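You operate a simulated robot arm through the tools that you are given. There is no shell and no other tool.

The job below is to be done with a simulated robot arm. You get a single attempt, and the scene is never put back.

TASK
Shut down the grey bench: slider up, plate wiped, readout and tester off.
Fine: the run-out tester; wipe with the blue pad and put it back. What is to be rubbed or washed off counts as gone when no trace of it is left.

It is judged by the outcome, as a careful person would: the job done as asked, and still so three seconds after it is handed in. It fails if anything else is knocked over, pushed out of place, dropped, spilled or broken.

THE ROBOT
A 7-joint arm with a two-finger parallel gripper, fixed in place. Base frame: the origin is on the floor under the middle of its stand, x ahead of it, y to its left, z up. Lengths are in mm, angles in rad, forces in N, time in s.
With the tool pointing down near the work surface it reaches from about 320 to 740 mm from the base axis. Its first joint turns from -2.496 to 2.496 rad. Payload 3 kg.
The tool frame sits at the grasp point between the pads (the TCP): z along the fingers, y along the line on which they close. The tips reach 30 mm beyond it. The gripper opens to 94 mm. The fingers are 28 mm wide and 10 mm thick; the gripper's body (50 by 96 mm) begins 55 mm behind the TCP.
Orientation is that of the tool frame in the base frame, as a unit quaternion [x, y, z, w]. With the fingers straight down and closing along the base's y, the tool's x points along the base's -x, its y along +y and its z along -z.

THE INTERFACE
- The arm moves only by the tool nudge_tool. Its arguments are lists of equal length, an entry for each row: "dp": the shift along the base's x, y, z in units of 200 mm (1.0 is 200 mm), a list of three; "rot": the turn, a rotation vector about the base's x, y, z in units of 180 degrees (1.0 is 180 degrees), a list of three. In form: {"dp": [[tx, ty, tz], ...], "rot": [[wx, wy, wz], ...]}. A call has 1 to 20 rows; each row is the pose to reach, as a shift and turn from the pose commanded when the call began. "fingers" is the closure in counts, from 0 (fully open) to 255 (shut), set as the call begins (left out, the last holds). A call with a number of a shift or a turn outside -1 to 1 is refused whole. Rows are played at 5 a second. More than 50 mm and 0.15 rad between two rows, or a gripper value outside its range, and nothing of the call is played. A pose out of reach is approached as far as the arm can. The call stops where the force on the tool passes 40 N (or 10 N more than at its start, if that is more) or the arm is blocked; 0.2 s more then pass. The fingers move at their own pace (about 45 mm/s each) and stop on an object; they squeeze with about 32 N. The grip force told is the motor's: it shows also when the fingers shut on nothing. Time passes only in rows, and 0.2 s behind the last, so rows that repeat a pose let the fingers close. It gives the time, the measured TCP pose, the force on the tool (base axes), the opening and the grip force at its end, in the units of the frame above (readings bear some noise), with the torque about the TCP (base axes, N m) and any sound that the robot's microphone picked up.
- Cameras (640 x 400 px; columns grow to the right, rows downward): "scene" is fixed at [52.4, 498.4, 1651.6]; the picture's right is [-0.11, -0.99, 0.00], its down [-0.80, 0.09, -0.59] and it looks along [0.58, -0.07, -0.81] (base axes); focal length 301 px, centre (320, 200). "wrist" rides on the gripper at [76, 14, -102] in the tool frame; the picture's right is [-0.18, 0.98, 0.00], its down [-0.75, -0.14, -0.64] and it looks along [-0.63, -0.12, 0.77] (tool axes); focal length 243 px, centre (320, 200). There is no depth. A picture from a camera that has moved, and an enlarged one, comes with that camera's place and axes in the base frame and with its lens.
- snapshot(camera): a new picture of that camera. No time passes.
- slide_trunk(by): moves the trunk up (or, below 0, down) by that many mm; the arm rides with it, the base frame stays. It gives what a move gives, with no picture.
- enlarge(camera, box): a new picture of the part [left, top, right, bottom] of that camera's present view, enlarged. No time passes.
- job_done(): hands the job in; it is judged then, once.

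Nothing tells you positions but the pictures and the camera data. Unless the task says otherwise, let go and move clear before handing in.

The tools are called after "Request:" as a command line: name --argument value ..., lists and objects as JSON in quotes. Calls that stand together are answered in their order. nudge_tool: Moves the arm, as the interface text tells. Its arguments: {"type":"object","properties":{"dp":{"type":"array"},"rot":{"type":"array"},"fingers":{"type":"number"}},"required":["dp","rot"]} The other tools are called the same way: slide_trunk (by) moves the trunk up or down; snapshot (camera) takes a picture; enlarge (camera, box) takes an enlarged picture of a part of a camera's view; job_done () hands the job in.

At the start:

```text
time: 0.0
tcp_pos: [425.1, 354.8, 1296.9]
tool_rot: [0.001, 1.0, -0.001, -0.002]
wrist_force: [0.2, 0.7, 0.8]
torque: [0.0, -0.02, 0.0]
width: 93.7
grasp_force: 0.1
trunk travel left (down, up): [-250.0, 140.0]
```

scene: 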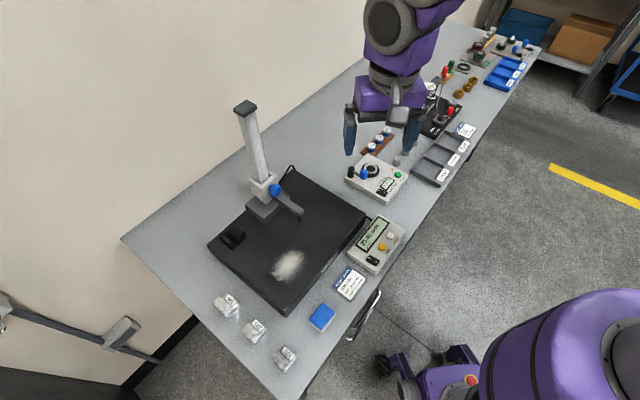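
wrist: 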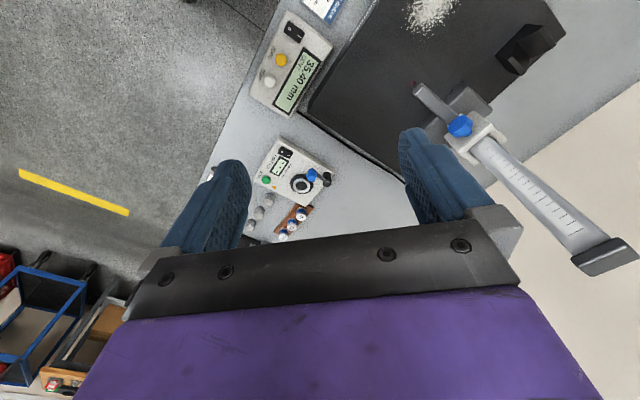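

I see a grey bench with a black granite plate carrying a height gauge (column with a slider), a white smudge on the plate, a digital readout, a run-out tester, a blue pad and some cards. I'll look closer before moving.

Request:
enlarge --camera "scene" --box '[200, 90, 360, 190]'

Request:
enlarge --camera "scene" --box '[320, 130, 420, 280]'

Request:
enlarge --camera "scene" --box '[200, 170, 420, 380]'

Request:
enlarge --camera "scene" --box '[400, 20, 560, 190]'

Request:
enlarge --camera "wrist" --box '[220, 0, 420, 240]'

```text
4.00 times, centred on (280, 140) of scene
camera zoom: at [52.4, 498.4, 1651.6], right [-0.11, -0.99, 0.0], down [-0.8, 0.09, -0.59], along [0.58, -0.07, -0.81], focal length 1203 px, centre (480, 440)
```

zoom: 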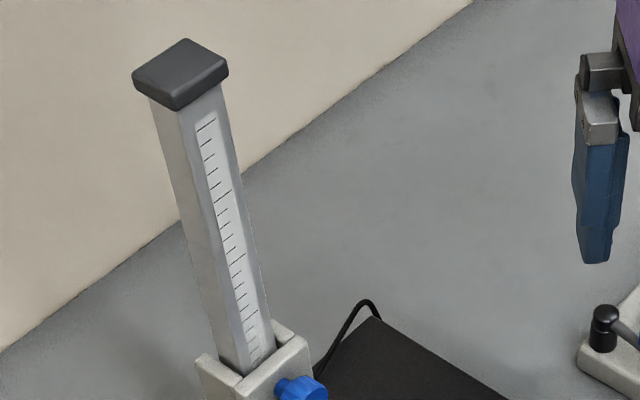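

```text
2.67 times, centred on (370, 205) of scene
camera zoom: at [52.4, 498.4, 1651.6], right [-0.11, -0.99, 0.0], down [-0.8, 0.09, -0.59], along [0.58, -0.07, -0.81], focal length 802 px, centre (187, 187)
```

zoom: 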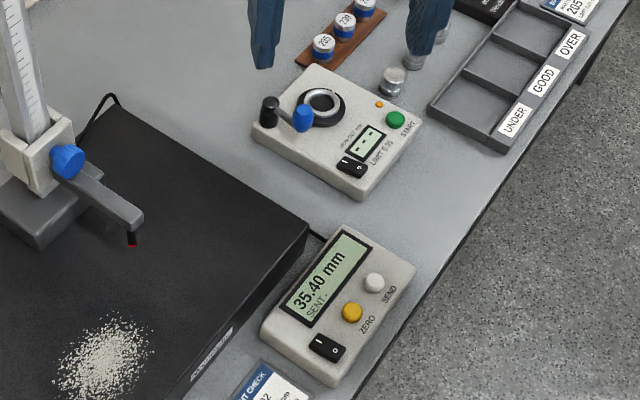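

```text
1.90 times, centred on (310, 275) of scene
camera zoom: at [52.4, 498.4, 1651.6], right [-0.11, -0.99, 0.0], down [-0.8, 0.09, -0.59], along [0.58, -0.07, -0.81], focal length 573 px, centre (339, 57)
```

zoom: 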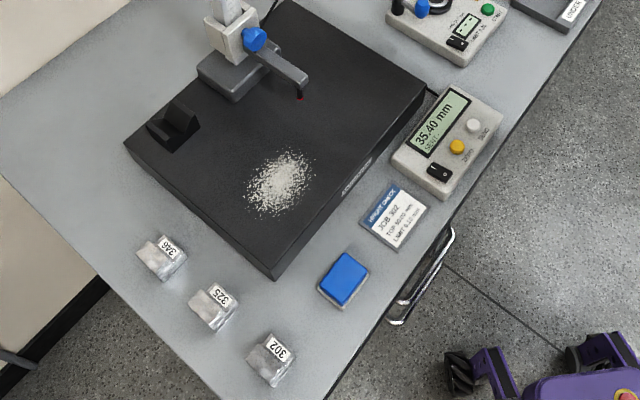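

```text
2.35 times, centred on (480, 105) of scene
camera zoom: at [52.4, 498.4, 1651.6], right [-0.11, -0.99, 0.0], down [-0.8, 0.09, -0.59], along [0.58, -0.07, -0.81], focal length 708 px, centre (-56, 424)
```

zoom: 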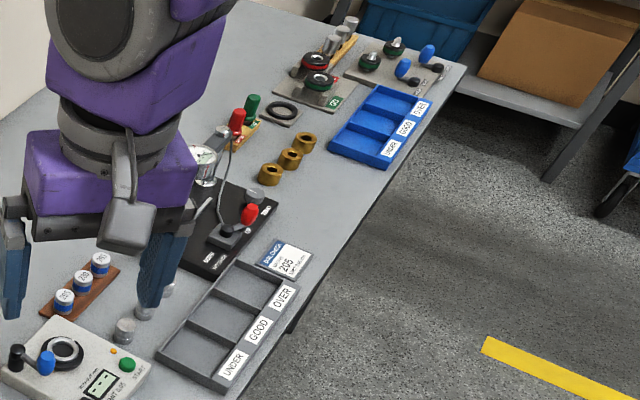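

```text
1.67 times, centred on (320, 120) of wrist
camera zoom: at [347.2, 368.5, 1399.7], right [0.18, 0.98, 0.0], down [0.75, -0.14, 0.64], along [0.63, -0.12, -0.77], focal length 404 px, centre (320, 333)
```

zoom: 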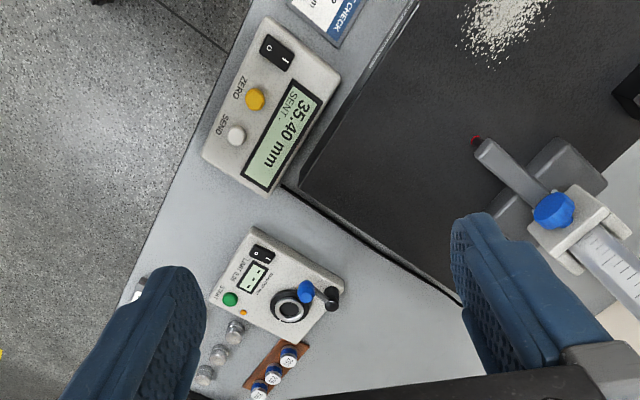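

The plate, gauge, readout and tester are laid out roughly as expected: the readout switch is near (384, 314, 886) and the pad near (257, 472). I'll move the wrist camera back for a better second view.

Request:
nudge_tool --dp '[[-0.175, 0.095, -0.05], [-0.35, 0.19, -0.1], [-0.525, 0.285, -0.15], [-0.7, 0.38, -0.2], [-0.875, 0.475, -0.25]]' --rot '[[0, 0, 0], [0, 0, 0], [0, 0, 0], [0, 0, 0], [0, 0, 0]]'

Request:
snapshot --camera "wrist"

Request:
snapshot --camera "scene"

```text
time: 1.2
tcp_pos: [246.3, 447.3, 1249.6]
tool_rot: [0.0, 1.0, -0.001, 0.0]
wrist_force: [-0.6, -0.3, -0.3]
torque: [0.01, -0.03, -0.01]
width: 94.0
grasp_force: 0.2
trunk travel left (down, up): [-250.0, 140.0]
```

```text
taken
camera wrist: at [168.5, 462.4, 1351.4], right [0.18, 0.98, 0.0], down [0.75, -0.14, 0.64], along [0.63, -0.12, -0.77], focal length 243 px, centre (320, 200)
```

wrist: 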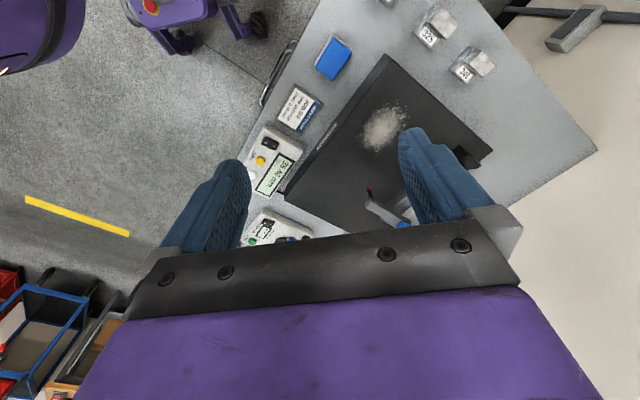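

```text
taken
```

scene: 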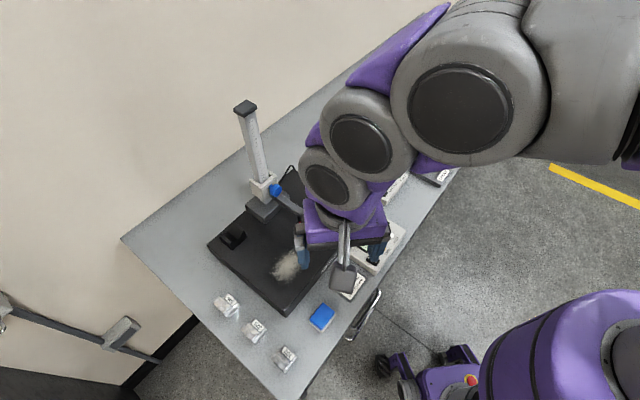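

The wrist image shows the bench from another angle. I'll enlarge it to triangulate things.

Request:
enlarge --camera "wrist" --box '[230, 20, 390, 120]'

Request:
enlarge --camera "wrist" --box '[230, 110, 430, 235]'

Request:
enlarge --camera "wrist" --box '[350, 0, 510, 200]'

Request:
enlarge --camera "scene" --box '[180, 260, 380, 380]'

Request:
enlarge --camera "scene" --box '[210, 90, 310, 250]'

```text
4.00 times, centred on (310, 70) of wrist
camera zoom: at [168.5, 462.4, 1351.4], right [0.18, 0.98, 0.0], down [0.75, -0.14, 0.64], along [0.63, -0.12, -0.77], focal length 970 px, centre (360, 720)
```

zoom: 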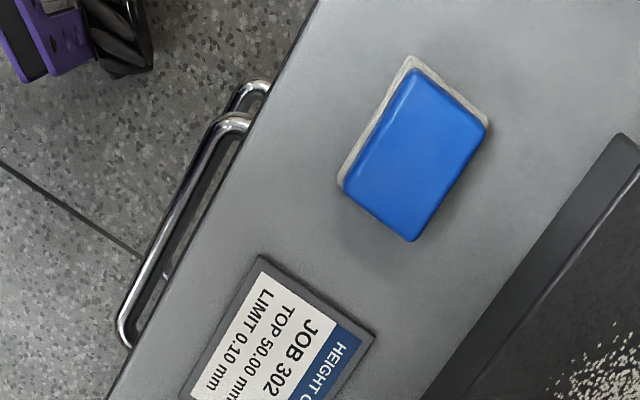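

```text
3.20 times, centred on (330, 172) of wrist
camera zoom: at [168.5, 462.4, 1351.4], right [0.18, 0.98, 0.0], down [0.75, -0.14, 0.64], along [0.63, -0.12, -0.77], focal length 776 px, centre (288, 288)
```

zoom: 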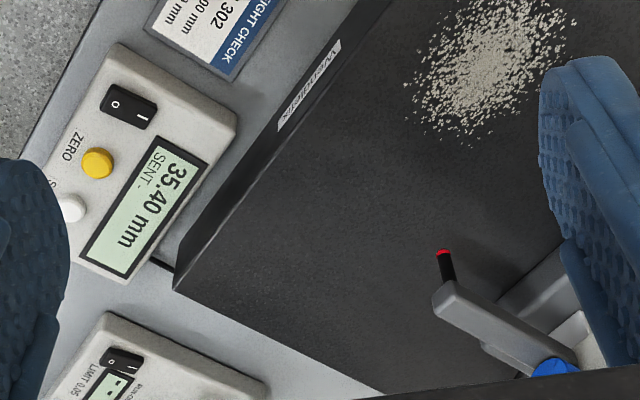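

```text
2.00 times, centred on (430, 100) of wrist
camera zoom: at [168.5, 462.4, 1351.4], right [0.18, 0.98, 0.0], down [0.75, -0.14, 0.64], along [0.63, -0.12, -0.77], focal length 485 px, centre (100, 400)
```

zoom: 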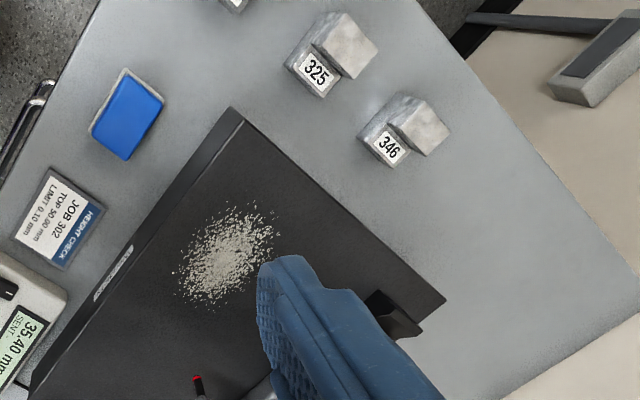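

```text
3.20 times, centred on (280, 320) of scene
camera zoom: at [52.4, 498.4, 1651.6], right [-0.11, -0.99, 0.0], down [-0.8, 0.09, -0.59], along [0.58, -0.07, -0.81], focal length 963 px, centre (448, -184)
```

zoom: 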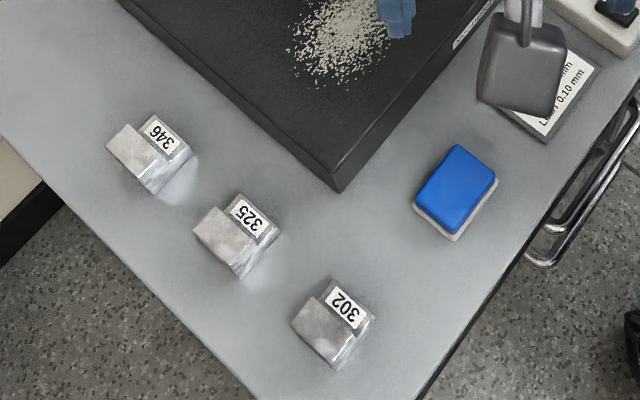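

```text
2.50 times, centred on (260, 170) of scene
camera zoom: at [52.4, 498.4, 1651.6], right [-0.11, -0.99, 0.0], down [-0.8, 0.09, -0.59], along [0.58, -0.07, -0.81], focal length 752 px, centre (470, 275)
```

zoom: 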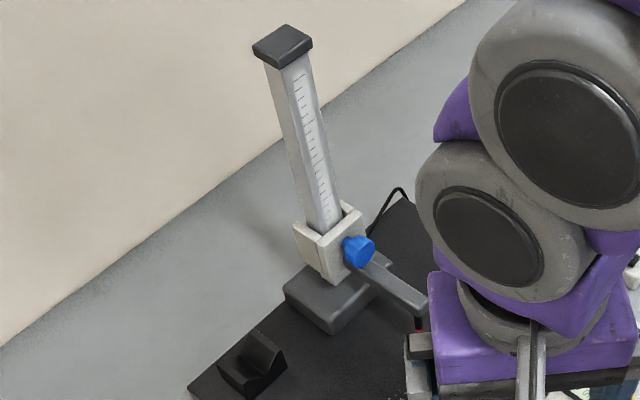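

The bench edge runs diagonally, about 45° to the base axes, and the gauge jaw points back at the robot. I'll yaw the tool 45° and move in to view the slider.

Request:
nudge_tool --dp '[[0.107, -0.021, -0.048], [0.214, -0.043, -0.096], [0.321, -0.064, -0.144], [0.429, -0.086, -0.191], [0.536, -0.107, -0.239], [0.643, -0.129, -0.287], [0.75, -0.15, -0.335]]' --rot '[[0, 0, 0.036], [0, 0, 0.072], [0, 0, 0.107], [0, 0, 0.143], [0, 0, 0.179], [0, 0, 0.214], [0, 0, 0.25]]'

Request:
snapshot --camera "wrist"

Request:
enlarge --camera "wrist" --box '[220, 60, 420, 250]'

```text
time: 2.8
tcp_pos: [398.1, 415.5, 1180.7]
tool_rot: [-0.384, 0.923, 0.001, 0.0]
wrist_force: [-0.5, -0.6, -0.1]
torque: [0.02, -0.02, 0.02]
width: 94.0
grasp_force: 0.1
trunk travel left (down, up): [-250.0, 140.0]
```

```text
taken
camera wrist: at [333.6, 370.9, 1283.4], right [-0.57, 0.82, 0.0], down [0.63, 0.43, 0.64], along [0.53, 0.36, -0.77], focal length 243 px, centre (320, 200)
```

wrist: 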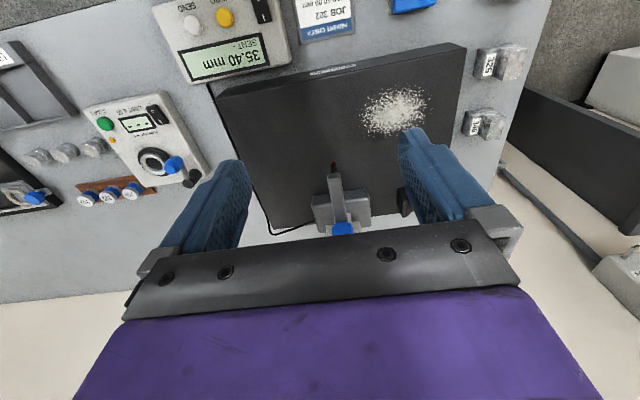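

```text
2.11 times, centred on (320, 155) of wrist
camera zoom: at [333.6, 370.9, 1283.4], right [-0.57, 0.82, 0.0], down [0.63, 0.43, 0.64], along [0.53, 0.36, -0.77], focal length 511 px, centre (320, 295)
```

zoom: 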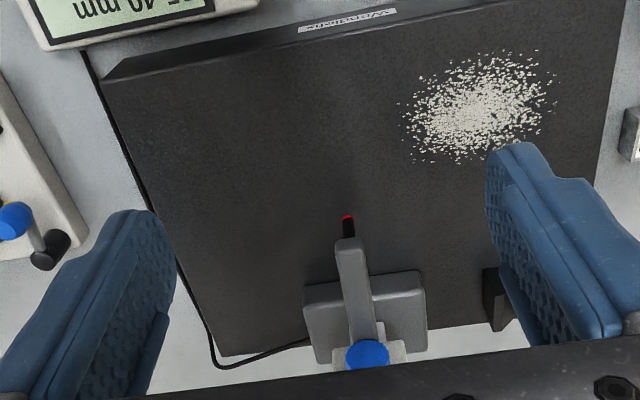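

The jaw tip sits near (492, 505, 975) and the blue knob near (549, 562, 1016), along the robot's 45.7° line; the plate top is at about z 893. I'll tilt the tool forward about 35° and look at the slider from the front.

Request:
nudge_tool --dp '[[0.063, 0.056, -0.09], [0.126, 0.113, -0.18], [0.189, 0.169, -0.27], [0.252, 0.226, -0.36], [0.315, 0.282, -0.45], [0.378, 0.338, -0.55], [0.378, 0.338, -0.55]]' --rot '[[0.023, -0.023, 0], [0.046, -0.046, 0], [0.069, -0.069, 0], [0.092, -0.092, 0], [0.115, -0.115, 0], [0.138, -0.138, 0], [0.138, -0.138, 0]]'

Request:
snapshot --camera "wrist"

Request:
enlarge --camera "wrist" --box '[230, 40, 410, 240]'

Request:
snapshot --camera "scene"

```text
time: 4.4
tcp_pos: [474.2, 486.3, 1071.3]
tool_rot: [-0.365, 0.88, 0.116, 0.279]
wrist_force: [0.8, -0.3, -0.2]
torque: [0.01, -0.01, 0.0]
width: 94.1
grasp_force: 0.2
trunk travel left (down, up): [-250.0, 140.0]
```

```text
taken
camera wrist: at [377.2, 409.1, 1111.3], right [-0.59, 0.8, 0.11], down [0.27, 0.07, 0.96], along [0.76, 0.6, -0.26], focal length 243 px, centre (320, 200)
```

wrist: 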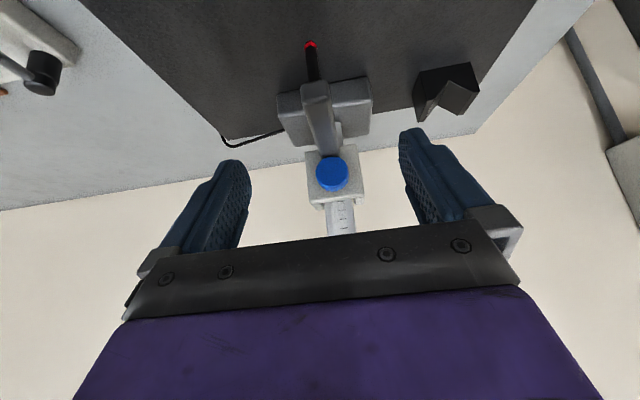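

```text
2.00 times, centred on (320, 140) of wrist
camera zoom: at [377.2, 409.1, 1111.3], right [-0.59, 0.8, 0.11], down [0.27, 0.07, 0.96], along [0.76, 0.6, -0.26], focal length 485 px, centre (320, 320)
```

zoom: 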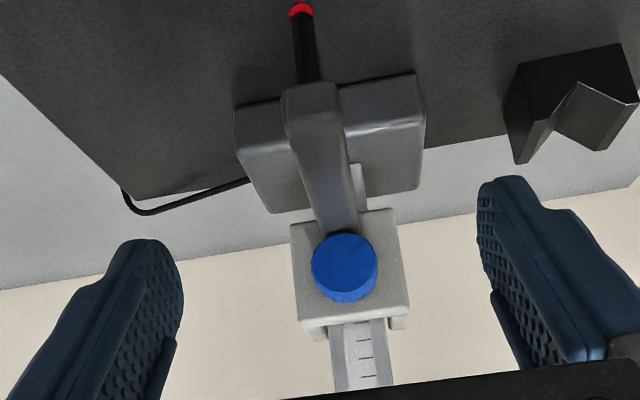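

```text
taken
```

scene: 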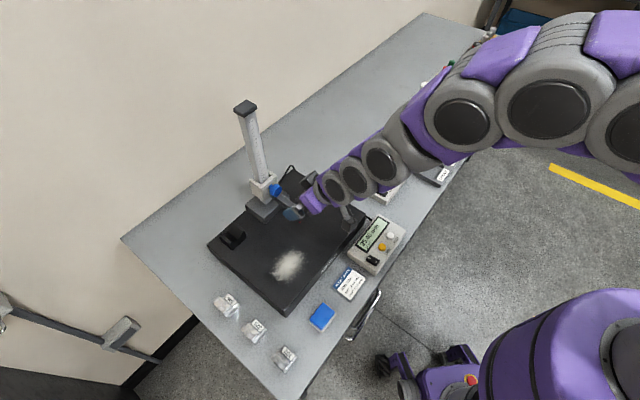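

The knob sits on the slider front with the roughly 20 mm wide jaw just below it, and the fingers can straddle that jaw from above. I'll go vertical above the jaw and check alignment.

Request:
nudge_tool --dp '[[0.01, 0.01, 0.08], [0.03, 0.03, 0.14], [0.05, 0.055, 0.2], [0.07, 0.08, 0.2], [0.09, 0.1, 0.2], [0.103, 0.115, 0.2], [0.103, 0.115, 0.2], [0.103, 0.115, 0.2]]' --rot '[[-0.023, 0.023, 0], [-0.046, 0.046, 0], [-0.069, 0.069, 0], [-0.092, 0.092, 0], [-0.115, 0.115, 0], [-0.138, 0.138, 0], [-0.138, 0.138, 0], [-0.138, 0.138, 0]]'

Request:
snapshot --camera "wrist"

Request:
enlarge --camera "wrist" --box '[220, 80, 420, 240]'

```text
time: 6.2
tcp_pos: [494.0, 505.8, 1111.2]
tool_rot: [-0.382, 0.924, 0.0, -0.001]
wrist_force: [-0.2, 0.1, 1.5]
torque: [-0.02, 0.02, -0.02]
width: 94.1
grasp_force: 0.1
trunk travel left (down, up): [-250.0, 140.0]
```

```text
taken
camera wrist: at [429.8, 463.1, 1213.0], right [-0.56, 0.83, 0.0], down [0.63, 0.43, 0.64], along [0.53, 0.36, -0.77], focal length 243 px, centre (320, 200)
```

wrist: 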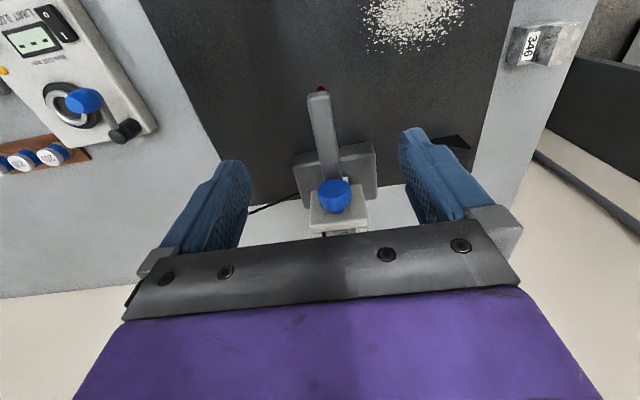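

```text
2.50 times, centred on (320, 160) of wrist
camera zoom: at [429.8, 463.1, 1213.0], right [-0.56, 0.83, 0.0], down [0.63, 0.43, 0.64], along [0.53, 0.36, -0.77], focal length 606 px, centre (320, 300)
```

zoom: 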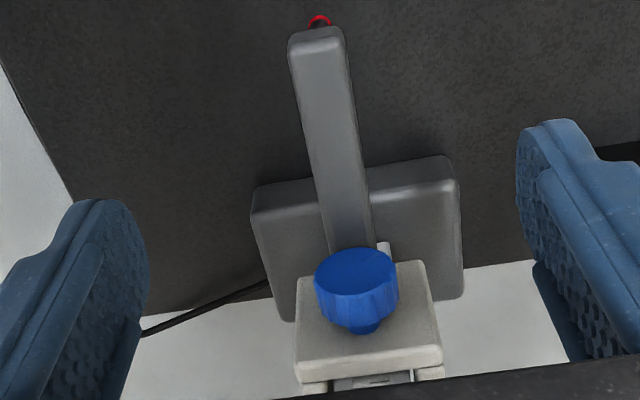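

The tool is about 4 mm to the right of the jaw's centreline. I'll correct that, descend to the jaw's height (about z 999), and close the fingers partway without touching.

Request:
nudge_tool --dp '[[-0.003, 0.0225, -0.1], [-0.003, 0.0225, -0.25], [-0.003, 0.0225, -0.4], [-0.003, 0.0225, -0.5], [-0.003, 0.0225, -0.556], [-0.003, 0.0225, -0.556], [-0.003, 0.0225, -0.556], [-0.003, 0.0225, -0.556]]' --rot '[[0, 0, 0.002], [0, 0, 0.004], [0, 0, 0.004], [0, 0, 0.004], [0, 0, 0.004], [0, 0, 0.004], [0, 0, 0.004], [0, 0, 0.004]]' --fingers 150

Request:
snapshot --camera "wrist"

Request:
enlarge --camera "wrist" --box '[220, 40, 420, 240]'

Request:
enlarge --camera "scene" --box '[210, 130, 350, 260]'

```text
time: 8.0
tcp_pos: [491.9, 512.9, 999.0]
tool_rot: [-0.388, 0.922, 0.001, 0.0]
wrist_force: [-0.5, 0.0, -0.1]
torque: [0.01, -0.04, -0.01]
width: 38.9
grasp_force: 0.1
trunk travel left (down, up): [-250.0, 140.0]
```

```text
taken
camera wrist: at [428.2, 467.2, 1101.5], right [-0.57, 0.82, 0.0], down [0.63, 0.44, 0.64], along [0.52, 0.37, -0.77], focal length 243 px, centre (320, 200)
```

wrist: 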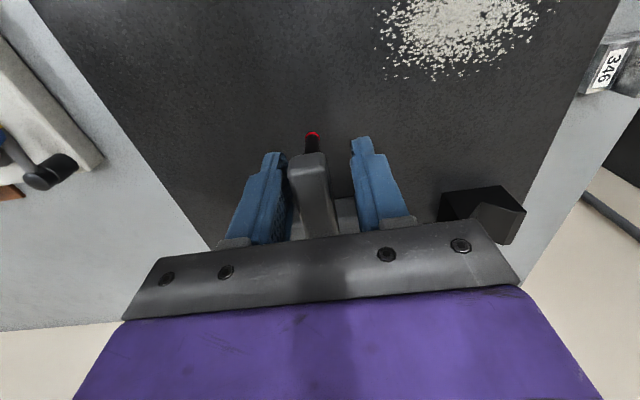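

```text
2.00 times, centred on (320, 140) of wrist
camera zoom: at [428.2, 467.2, 1101.5], right [-0.57, 0.82, 0.0], down [0.63, 0.44, 0.64], along [0.52, 0.37, -0.77], focal length 485 px, centre (320, 320)
```

zoom: 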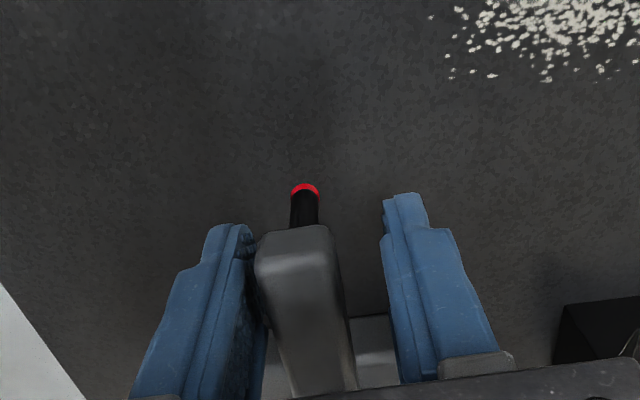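

```text
3.08 times, centred on (280, 195) of scene
camera zoom: at [52.4, 498.4, 1651.6], right [-0.11, -0.99, 0.0], down [-0.8, 0.09, -0.59], along [0.58, -0.07, -0.81], focal length 926 px, centre (443, 215)
```

zoom: 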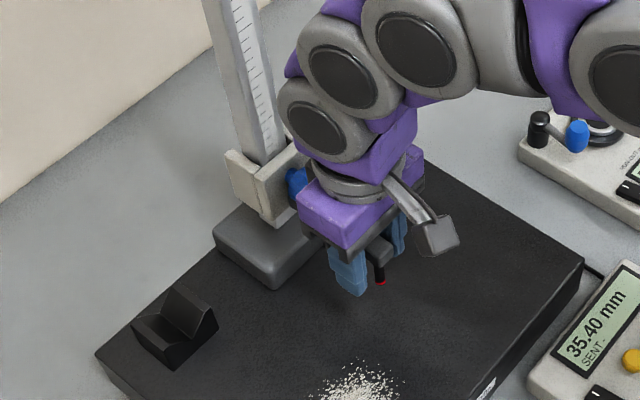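

The jaw is about 3 mm off-centre to the left finger. I'll shift by that much, close to about 26 mm, and check again.

Request:
nudge_tool --dp '[[0.0115, -0.011, 0], [0.0115, -0.011, 0], [0.0115, -0.011, 0]]' --rot '[[0, 0, 0], [0, 0, 0], [0, 0, 0]]' --fingers 182

Request:
enlarge --camera "wrist" --box '[260, 110, 380, 240]'

```text
time: 8.8
tcp_pos: [495.9, 509.7, 1000.8]
tool_rot: [-0.389, 0.921, 0.0, -0.001]
wrist_force: [1.1, -0.1, 0.5]
torque: [-0.02, -0.03, 0.01]
width: 27.0
grasp_force: 0.0
trunk travel left (down, up): [-250.0, 140.0]
```

```text
3.08 times, centred on (320, 175) of wrist
camera zoom: at [431.5, 464.6, 1101.9], right [-0.57, 0.82, 0.0], down [0.63, 0.44, 0.64], along [0.52, 0.37, -0.77], focal length 746 px, centre (320, 277)
```

zoom: 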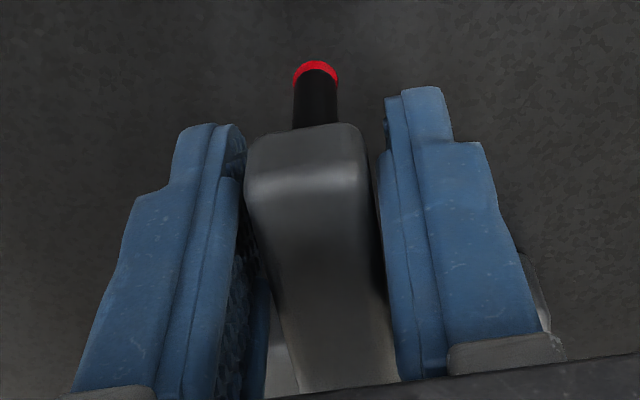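

The jaw looks centred between the fingers. I'll close the grip.

Request:
nudge_tool --dp '[[0, 0, 0], [0, 0, 0], [0, 0, 0]]' --rot '[[0, 0, 0], [0, 0, 0], [0, 0, 0]]' --fingers 255

Request:
enlarge --camera "wrist" --box '[260, 110, 380, 240]'

Request:
enlarge --camera "scene" --box '[200, 90, 340, 250]'

```text
time: 9.6
tcp_pos: [496.0, 510.1, 999.3]
tool_rot: [-0.388, 0.922, 0.0, -0.001]
wrist_force: [-1.8, 0.3, -0.2]
torque: [0.05, -0.03, -1.07]
width: 24.7
grasp_force: 45.2
trunk travel left (down, up): [-250.0, 140.0]
```

```text
3.08 times, centred on (320, 175) of wrist
camera zoom: at [431.4, 464.7, 1102.0], right [-0.57, 0.82, 0.0], down [0.63, 0.44, 0.64], along [0.52, 0.37, -0.77], focal length 746 px, centre (320, 277)
```

zoom: 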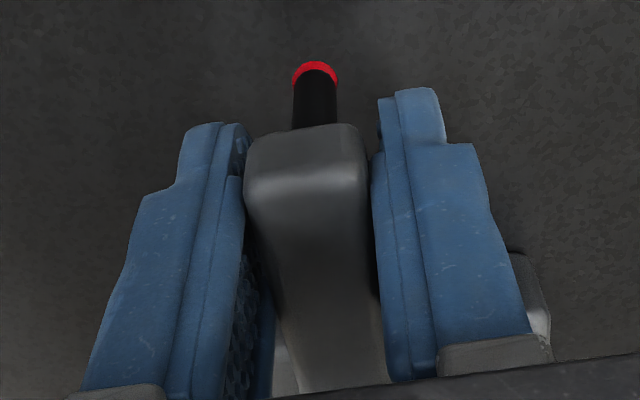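

```text
2.50 times, centred on (270, 170) of scene
camera zoom: at [52.4, 498.4, 1651.6], right [-0.11, -0.99, 0.0], down [-0.8, 0.09, -0.59], along [0.58, -0.07, -0.81], focal length 752 px, centre (445, 275)
```

zoom: 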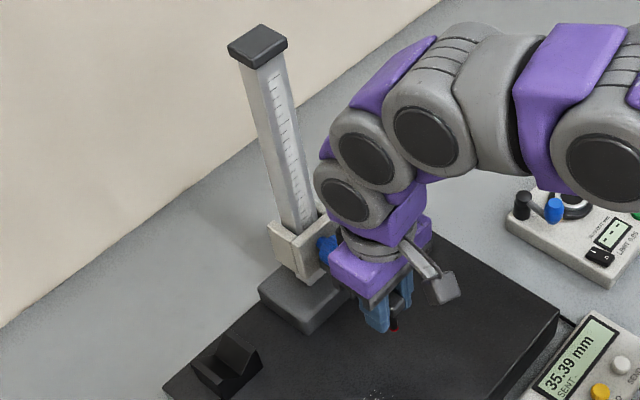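

Grip is on, but a yaw torque of −1.07 N·m tells me the fingers are about 1–2° off the jaw's axis. I'll relax that with a small yaw, then try a small lift.

Request:
nudge_tool --dp '[[0, 0, 0], [0, 0, 0], [0, 0, 0]]' --rot '[[0, 0, -0.004], [0, 0, -0.008], [0, 0, -0.008]]'

```text
time: 10.4
tcp_pos: [497.4, 510.5, 1000.2]
tool_rot: [-0.378, 0.926, 0.0, -0.001]
wrist_force: [-3.3, 1.6, -3.8]
torque: [-0.21, 0.07, 1.24]
width: 24.6
grasp_force: 45.1
trunk travel left (down, up): [-250.0, 140.0]
```

Request:
nudge_tool --dp '[[0, 0, 0], [0, 0, 0]]' --rot '[[0, 0, 0.004], [0, 0, 0.004]]'

Request:
nudge_tool --dp '[[0, 0, 0.01], [0, 0, 0.02], [0, 0, 0.03], [0, 0, 0.04], [0, 0, 0.04]]' --rot '[[0, 0, 0], [0, 0, 0], [0, 0, 0], [0, 0, 0], [0, 0, 0]]'

Request:
enlarge --camera "scene" --box '[200, 90, 340, 250]'

Request:
enlarge --camera "wrist" --box '[260, 110, 380, 240]'

Request:
enlarge --camera "scene" --box '[330, 200, 420, 280]'

```text
time: 11.0
tcp_pos: [495.6, 509.8, 999.7]
tool_rot: [-0.383, 0.924, 0.001, -0.001]
wrist_force: [-3.3, 2.8, -1.2]
torque: [-0.24, 0.34, -0.27]
width: 24.7
grasp_force: 44.9
trunk travel left (down, up): [-250.0, 140.0]
```

```text
time: 12.2
tcp_pos: [496.0, 509.4, 1008.7]
tool_rot: [-0.382, 0.924, 0.001, 0.0]
wrist_force: [-10.0, -0.1, -2.5]
torque: [-0.16, 0.15, -0.01]
width: 24.2
grasp_force: 44.9
trunk travel left (down, up): [-250.0, 140.0]
```

```text
2.50 times, centred on (270, 170) of scene
camera zoom: at [52.4, 498.4, 1651.6], right [-0.11, -0.99, 0.0], down [-0.8, 0.09, -0.59], along [0.58, -0.07, -0.81], focal length 752 px, centre (445, 275)
```

zoom: 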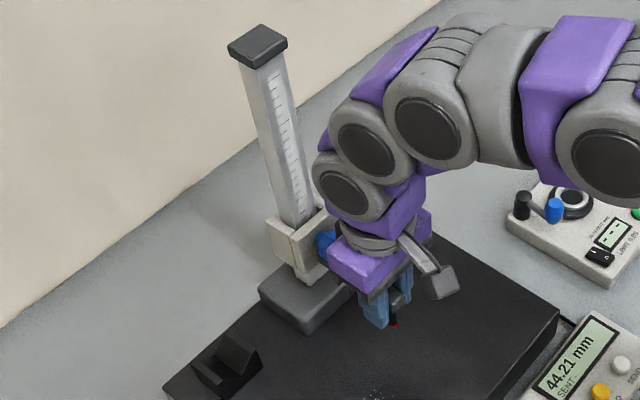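

```text
3.08 times, centred on (320, 175) of wrist
camera zoom: at [431.0, 465.6, 1110.8], right [-0.57, 0.82, 0.0], down [0.63, 0.43, 0.64], along [0.53, 0.36, -0.77], focal length 746 px, centre (320, 277)
```

zoom: 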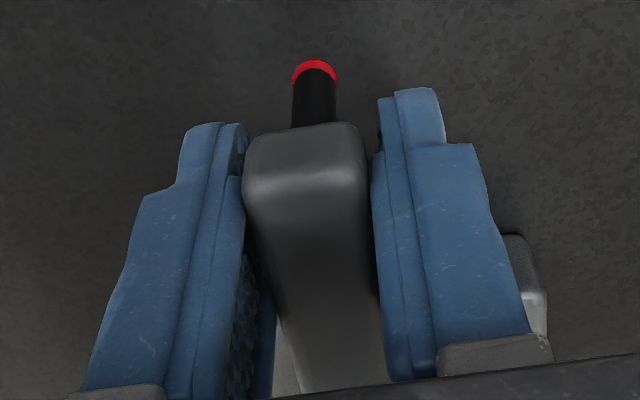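

```text
5.00 times, centred on (375, 240) of scene
camera zoom: at [52.4, 498.4, 1651.6], right [-0.11, -0.99, 0.0], down [-0.8, 0.09, -0.59], along [0.58, -0.07, -0.81], focal length 1504 px, centre (45, 0)
```

zoom: 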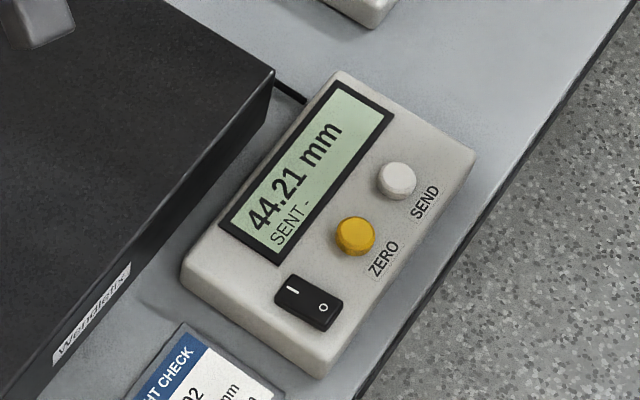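

The slider moves freely: the readout went from 35.39 to 44.21 mm. I'll keep lifting in stages.

Request:
nudge_tool --dp '[[0, 0, 0.06], [0, 0, 0.12], [0, 0, 0.18], [0, 0, 0.24], [0, 0, 0.3], [0, 0, 0.3]]' --rot '[[0, 0, 0], [0, 0, 0], [0, 0, 0], [0, 0, 0], [0, 0, 0], [0, 0, 0]]'

Request:
snapshot --camera "scene"

Request:
enlarge --camera "wrist" --box '[260, 110, 380, 240]'

Request:
enlarge --camera "scene" --box '[330, 200, 420, 280]'

```text
time: 13.6
tcp_pos: [495.4, 510.3, 1067.8]
tool_rot: [-0.383, 0.924, 0.001, -0.001]
wrist_force: [-14.9, 1.1, -1.0]
torque: [-0.44, 0.48, -0.06]
width: 24.2
grasp_force: 45.1
trunk travel left (down, up): [-250.0, 140.0]
```

```text
taken
```

scene: 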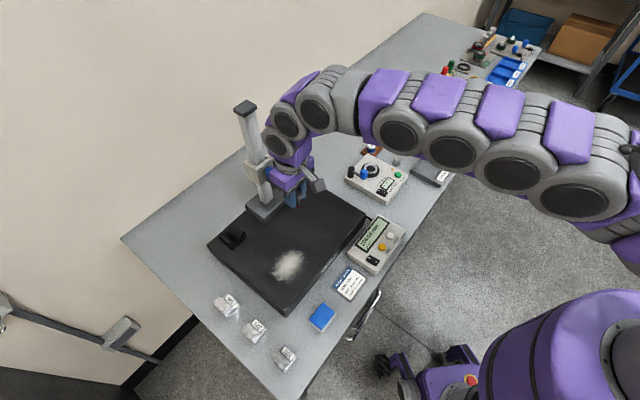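

```text
3.08 times, centred on (320, 175) of wrist
camera zoom: at [431.0, 465.6, 1170.6], right [-0.56, 0.83, 0.0], down [0.63, 0.43, 0.64], along [0.53, 0.36, -0.77], focal length 746 px, centre (320, 277)
```

zoom: 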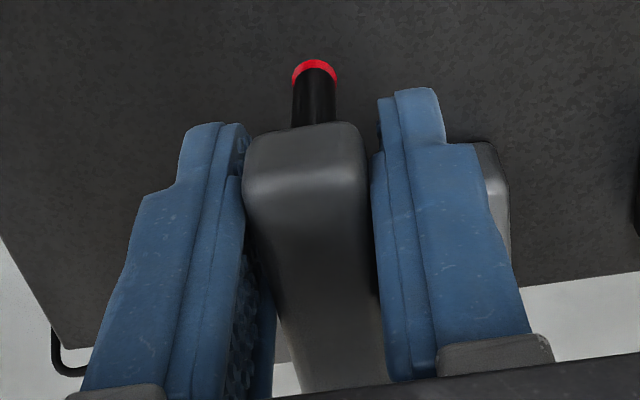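

```text
5.00 times, centred on (375, 240) of scene
camera zoom: at [52.4, 498.4, 1651.6], right [-0.11, -0.99, 0.0], down [-0.8, 0.09, -0.59], along [0.58, -0.07, -0.81], focal length 1504 px, centre (45, 0)
```

zoom: 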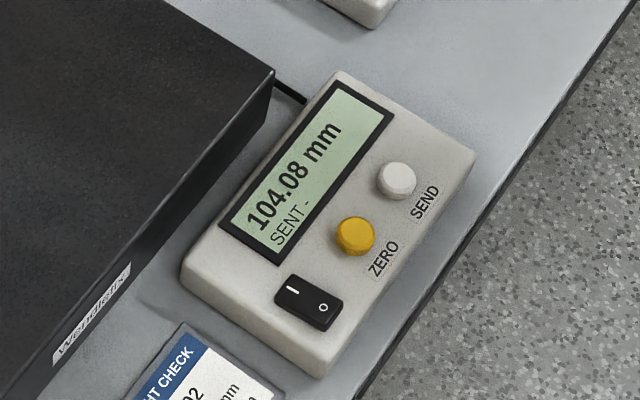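

Request:
nudge_tool --dp '[[-0.008, 0, 0.06], [-0.008, 0, 0.12], [-0.008, 0, 0.18], [-0.008, 0, 0.24], [-0.008, 0, 0.3], [-0.008, 0, 0.3]]' --rot '[[0, 0, 0], [0, 0, 0], [0, 0, 0], [0, 0, 0], [0, 0, 0], [0, 0, 0]]'

Request:
enlarge --camera "scene" --box '[330, 200, 420, 280]'

Request:
enlarge --camera "scene" --box '[200, 80, 340, 240]'

```text
time: 15.0
tcp_pos: [495.0, 511.5, 1128.4]
tool_rot: [-0.382, 0.924, 0.001, 0.0]
wrist_force: [-1.2, -0.5, 1.5]
torque: [-0.69, 0.49, 0.06]
width: 24.6
grasp_force: 45.2
trunk travel left (down, up): [-250.0, 140.0]
```

```text
5.00 times, centred on (375, 240) of scene
camera zoom: at [52.4, 498.4, 1651.6], right [-0.11, -0.99, 0.0], down [-0.8, 0.09, -0.59], along [0.58, -0.07, -0.81], focal length 1504 px, centre (45, 0)
```

zoom: 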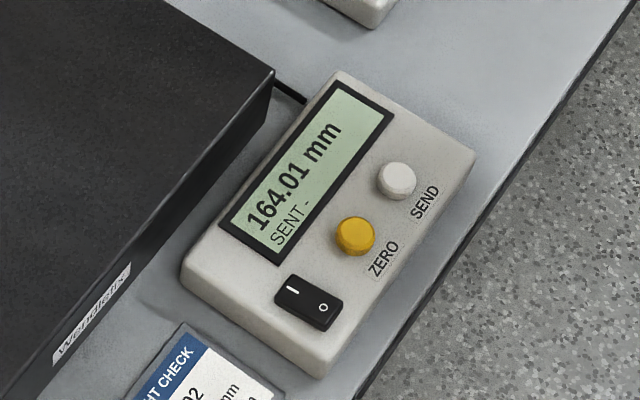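

```text
2.50 times, centred on (270, 160) of scene
camera zoom: at [52.4, 498.4, 1651.6], right [-0.11, -0.99, 0.0], down [-0.8, 0.09, -0.59], along [0.58, -0.07, -0.81], focal length 752 px, centre (445, 300)
```

zoom: 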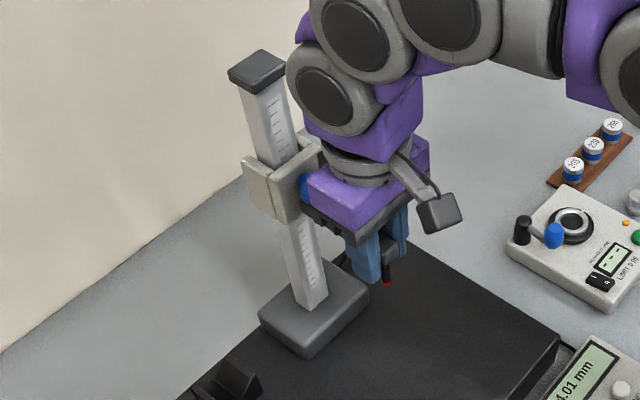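

Slider is at 164 mm and the lateral force is relaxed. I'll continue in smaller steps toward the top cap.

Request:
nudge_tool --dp '[[0, 0, 0.04], [0, 0, 0.08], [0, 0, 0.12], [0, 0, 0.16], [0, 0, 0.2], [0, 0, 0.2]]' --rot '[[0, 0, 0], [0, 0, 0], [0, 0, 0], [0, 0, 0], [0, 0, 0], [0, 0, 0]]'

Request:
enlarge --camera "scene" --box '[330, 200, 420, 280]'

Request:
enlarge --camera "scene" --box '[210, 90, 310, 190]'

```text
time: 16.4
tcp_pos: [496.3, 510.9, 1163.6]
tool_rot: [-0.382, 0.924, -0.001, -0.004]
wrist_force: [-0.2, -7.7, -31.6]
torque: [-0.12, 0.13, 0.3]
width: 24.5
grasp_force: 45.1
trunk travel left (down, up): [-250.0, 140.0]
```

```text
5.00 times, centred on (375, 240) of scene
camera zoom: at [52.4, 498.4, 1651.6], right [-0.11, -0.99, 0.0], down [-0.8, 0.09, -0.59], along [0.58, -0.07, -0.81], focal length 1504 px, centre (45, 0)
```

zoom: 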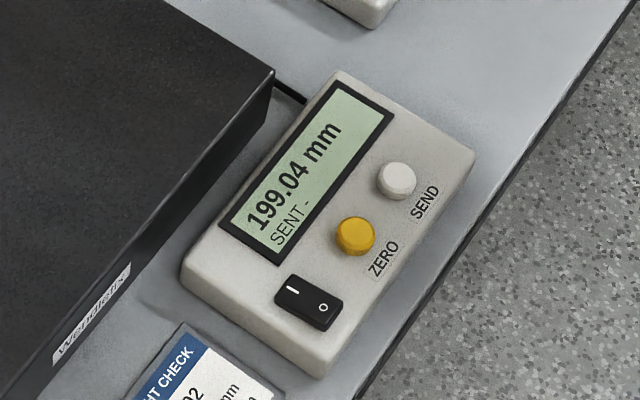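

```text
4.00 times, centred on (260, 140) of scene
camera zoom: at [52.4, 498.4, 1651.6], right [-0.11, -0.99, 0.0], down [-0.8, 0.09, -0.59], along [0.58, -0.07, -0.81], focal length 1203 px, centre (560, 440)
```

zoom: 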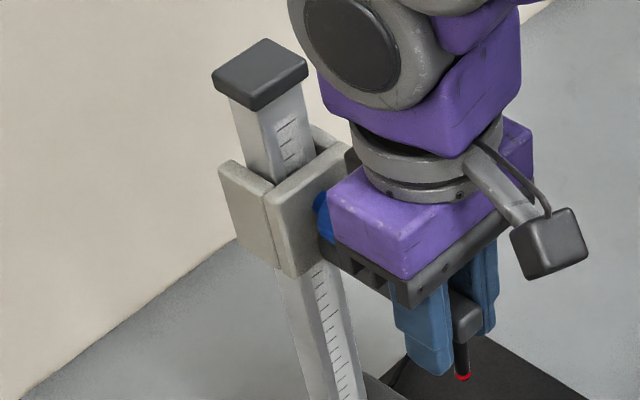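

The slider hit its upper stop at 199.04 mm (about 32 N upward), and the column has not moved. I'll relax the upward force, then open and see whether the slider stays.

Request:
nudge_tool --dp '[[0, 0, -0.01], [0, 0, -0.018], [0, 0, -0.018], [0, 0, -0.018]]' --rot '[[0, 0, 0], [0, 0, 0], [0, 0, 0], [0, 0, 0]]'

Request:
enlarge --camera "scene" --box '[330, 200, 420, 280]'

```text
time: 17.4
tcp_pos: [495.7, 510.1, 1163.4]
tool_rot: [-0.382, 0.924, 0.0, -0.001]
wrist_force: [0.4, -4.0, -18.4]
torque: [-0.32, 0.36, 0.09]
width: 24.5
grasp_force: 45.3
trunk travel left (down, up): [-250.0, 140.0]
```

```text
5.00 times, centred on (375, 240) of scene
camera zoom: at [52.4, 498.4, 1651.6], right [-0.11, -0.99, 0.0], down [-0.8, 0.09, -0.59], along [0.58, -0.07, -0.81], focal length 1504 px, centre (45, 0)
```

zoom: 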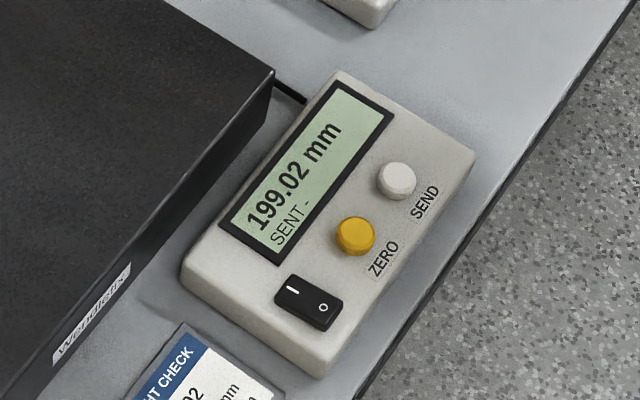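

Request:
nudge_tool --dp '[[0, 0, -0.01], [0, 0, -0.02], [0, 0, -0.02], [0, 0, -0.02]]' --rot '[[0, 0, 0], [0, 0, 0], [0, 0, 0], [0, 0, 0]]'

Request:
nudge_tool --dp '[[0, 0, 0], [0, 0, 0], [0, 0, 0]]' --rot '[[0, 0, 0], [0, 0, 0], [0, 0, 0]]' --fingers 150

Request:
enlarge --camera "scene" --box '[330, 200, 420, 280]'

Request:
enlarge --camera "wrist" --box '[220, 80, 420, 240]'

```text
time: 18.4
tcp_pos: [496.1, 511.1, 1160.8]
tool_rot: [-0.382, 0.924, 0.0, 0.0]
wrist_force: [6.9, -1.7, 0.8]
torque: [1.03, -0.99, 0.16]
width: 24.3
grasp_force: 45.0
trunk travel left (down, up): [-250.0, 140.0]
```

```text
time: 19.2
tcp_pos: [493.1, 510.7, 1159.4]
tool_rot: [-0.383, 0.924, 0.002, 0.0]
wrist_force: [1.4, 0.2, 0.3]
torque: [-0.02, 0.0, 0.0]
width: 38.8
grasp_force: 0.1
trunk travel left (down, up): [-250.0, 140.0]
```

```text
5.00 times, centred on (375, 240) of scene
camera zoom: at [52.4, 498.4, 1651.6], right [-0.11, -0.99, 0.0], down [-0.8, 0.09, -0.59], along [0.58, -0.07, -0.81], focal length 1504 px, centre (45, 0)
```

zoom: 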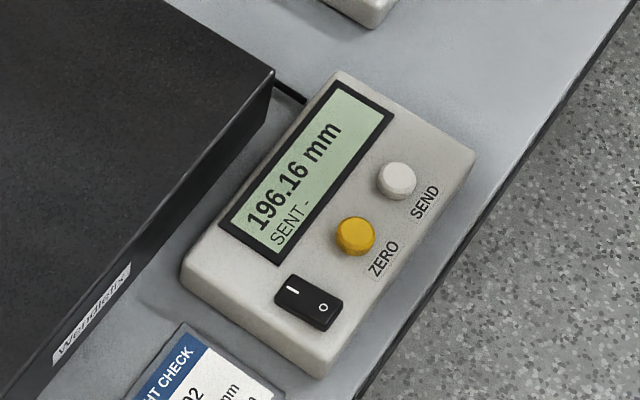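

```text
2.50 times, centred on (320, 160) of wrist
camera zoom: at [429.8, 465.9, 1262.9], right [-0.56, 0.83, 0.0], down [0.63, 0.43, 0.64], along [0.53, 0.36, -0.77], focal length 606 px, centre (320, 300)
```

zoom: 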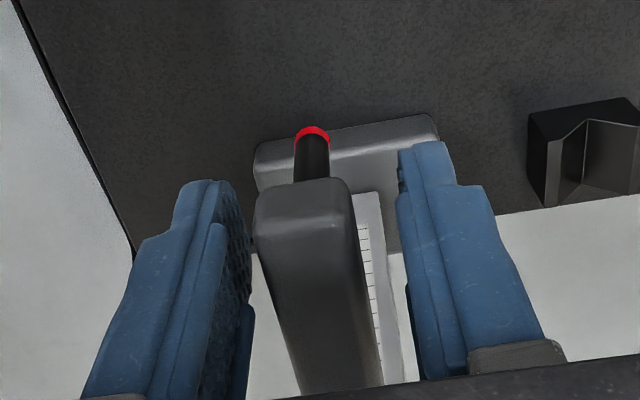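

I dragged it down slightly when relaxing, to 196.16 mm. I'll check whether it drifts on its own after release.

Request:
nudge_tool --dp '[[0, 0, 0], [0, 0, 0], [0, 0, 0], [0, 0, 0], [0, 0, 0]]' --rot '[[0, 0, 0], [0, 0, 0], [0, 0, 0], [0, 0, 0], [0, 0, 0]]'

Request:
enlarge --camera "scene" --box '[330, 200, 420, 280]'

```text
time: 20.4
tcp_pos: [495.0, 510.5, 1160.1]
tool_rot: [-0.383, 0.924, 0.001, 0.0]
wrist_force: [0.4, 0.4, 0.0]
torque: [-0.03, -0.01, 0.01]
width: 38.6
grasp_force: 0.0
trunk travel left (down, up): [-250.0, 140.0]
```

```text
5.00 times, centred on (375, 240) of scene
camera zoom: at [52.4, 498.4, 1651.6], right [-0.11, -0.99, 0.0], down [-0.8, 0.09, -0.59], along [0.58, -0.07, -0.81], focal length 1504 px, centre (45, 0)
```

zoom: 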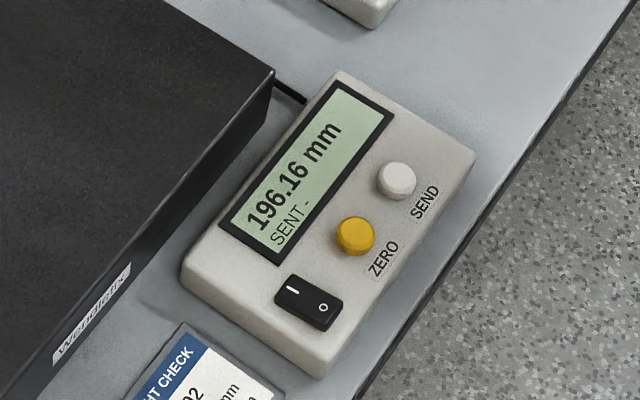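

It holds by friction, so I'll regrip and lift it the last 3 mm to the stop, then release there.

Request:
nudge_tool --dp '[[0, 0, 0], [0, 0, 0], [0, 0, 0]]' --rot '[[0, 0, 0], [0, 0, 0], [0, 0, 0]]' --fingers 255

Request:
nudge_tool --dp '[[0, 0, 0.006], [0, 0, 0.012], [0, 0, 0.018], [0, 0, 0.018]]' --rot '[[0, 0, 0], [0, 0, 0], [0, 0, 0], [0, 0, 0]]'

Request:
enlarge --camera "scene" --box '[330, 200, 420, 280]'

```text
time: 21.2
tcp_pos: [494.6, 509.3, 1160.0]
tool_rot: [-0.382, 0.924, 0.001, 0.0]
wrist_force: [4.8, -2.6, 0.3]
torque: [-0.19, 0.04, 0.15]
width: 24.5
grasp_force: 44.6
trunk travel left (down, up): [-250.0, 140.0]
```

```text
time: 22.2
tcp_pos: [495.4, 509.6, 1163.8]
tool_rot: [-0.382, 0.924, 0.0, -0.001]
wrist_force: [4.5, -5.2, -6.1]
torque: [0.56, -0.54, 0.08]
width: 24.6
grasp_force: 45.0
trunk travel left (down, up): [-250.0, 140.0]
```

```text
5.00 times, centred on (375, 240) of scene
camera zoom: at [52.4, 498.4, 1651.6], right [-0.11, -0.99, 0.0], down [-0.8, 0.09, -0.59], along [0.58, -0.07, -0.81], focal length 1504 px, centre (45, 0)
```

zoom: 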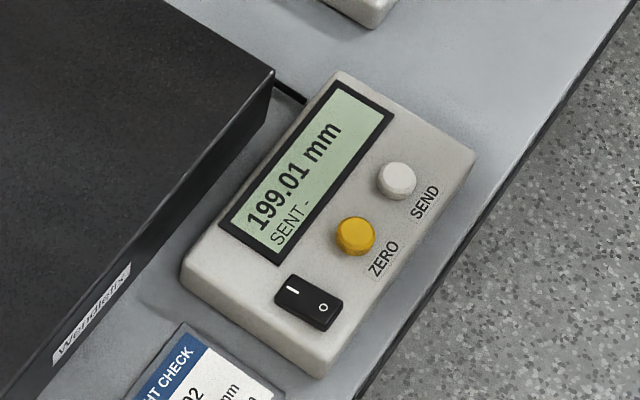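

Reading is back at 199.01 with only light force. I'll open the fingers in place, then check.

Request:
nudge_tool --dp '[[0, 0, 0], [0, 0, 0], [0, 0, 0]]' --rot '[[0, 0, 0], [0, 0, 0], [0, 0, 0]]' --fingers 130

Request:
enlarge --camera "scene" --box '[330, 200, 420, 280]'

Request:
enlarge --camera "wrist" --box '[220, 80, 420, 240]'

```text
time: 23.0
tcp_pos: [494.3, 509.2, 1164.5]
tool_rot: [-0.382, 0.924, 0.001, -0.001]
wrist_force: [0.2, 0.8, -0.7]
torque: [-0.04, -0.04, 0.02]
width: 46.1
grasp_force: 0.1
trunk travel left (down, up): [-250.0, 140.0]
```

```text
5.00 times, centred on (375, 240) of scene
camera zoom: at [52.4, 498.4, 1651.6], right [-0.11, -0.99, 0.0], down [-0.8, 0.09, -0.59], along [0.58, -0.07, -0.81], focal length 1504 px, centre (45, 0)
```

zoom: 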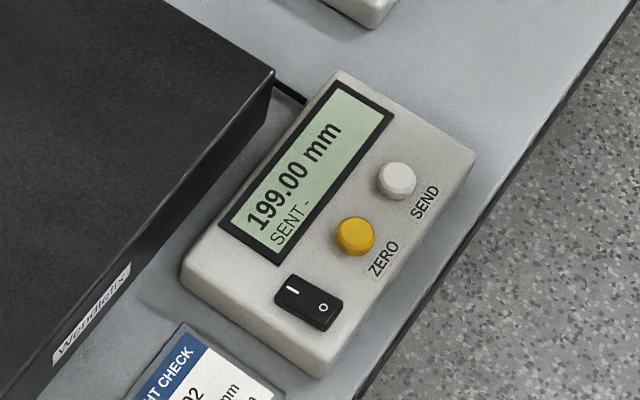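

```text
2.50 times, centred on (320, 160) of wrist
camera zoom: at [430.1, 465.7, 1266.4], right [-0.56, 0.83, 0.0], down [0.63, 0.43, 0.64], along [0.53, 0.36, -0.77], focal length 606 px, centre (320, 300)
```

zoom: 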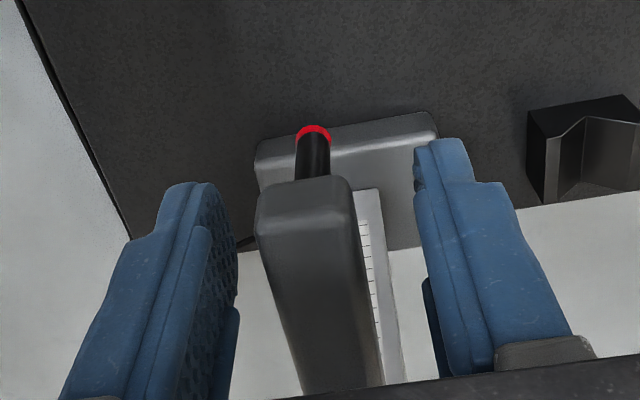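

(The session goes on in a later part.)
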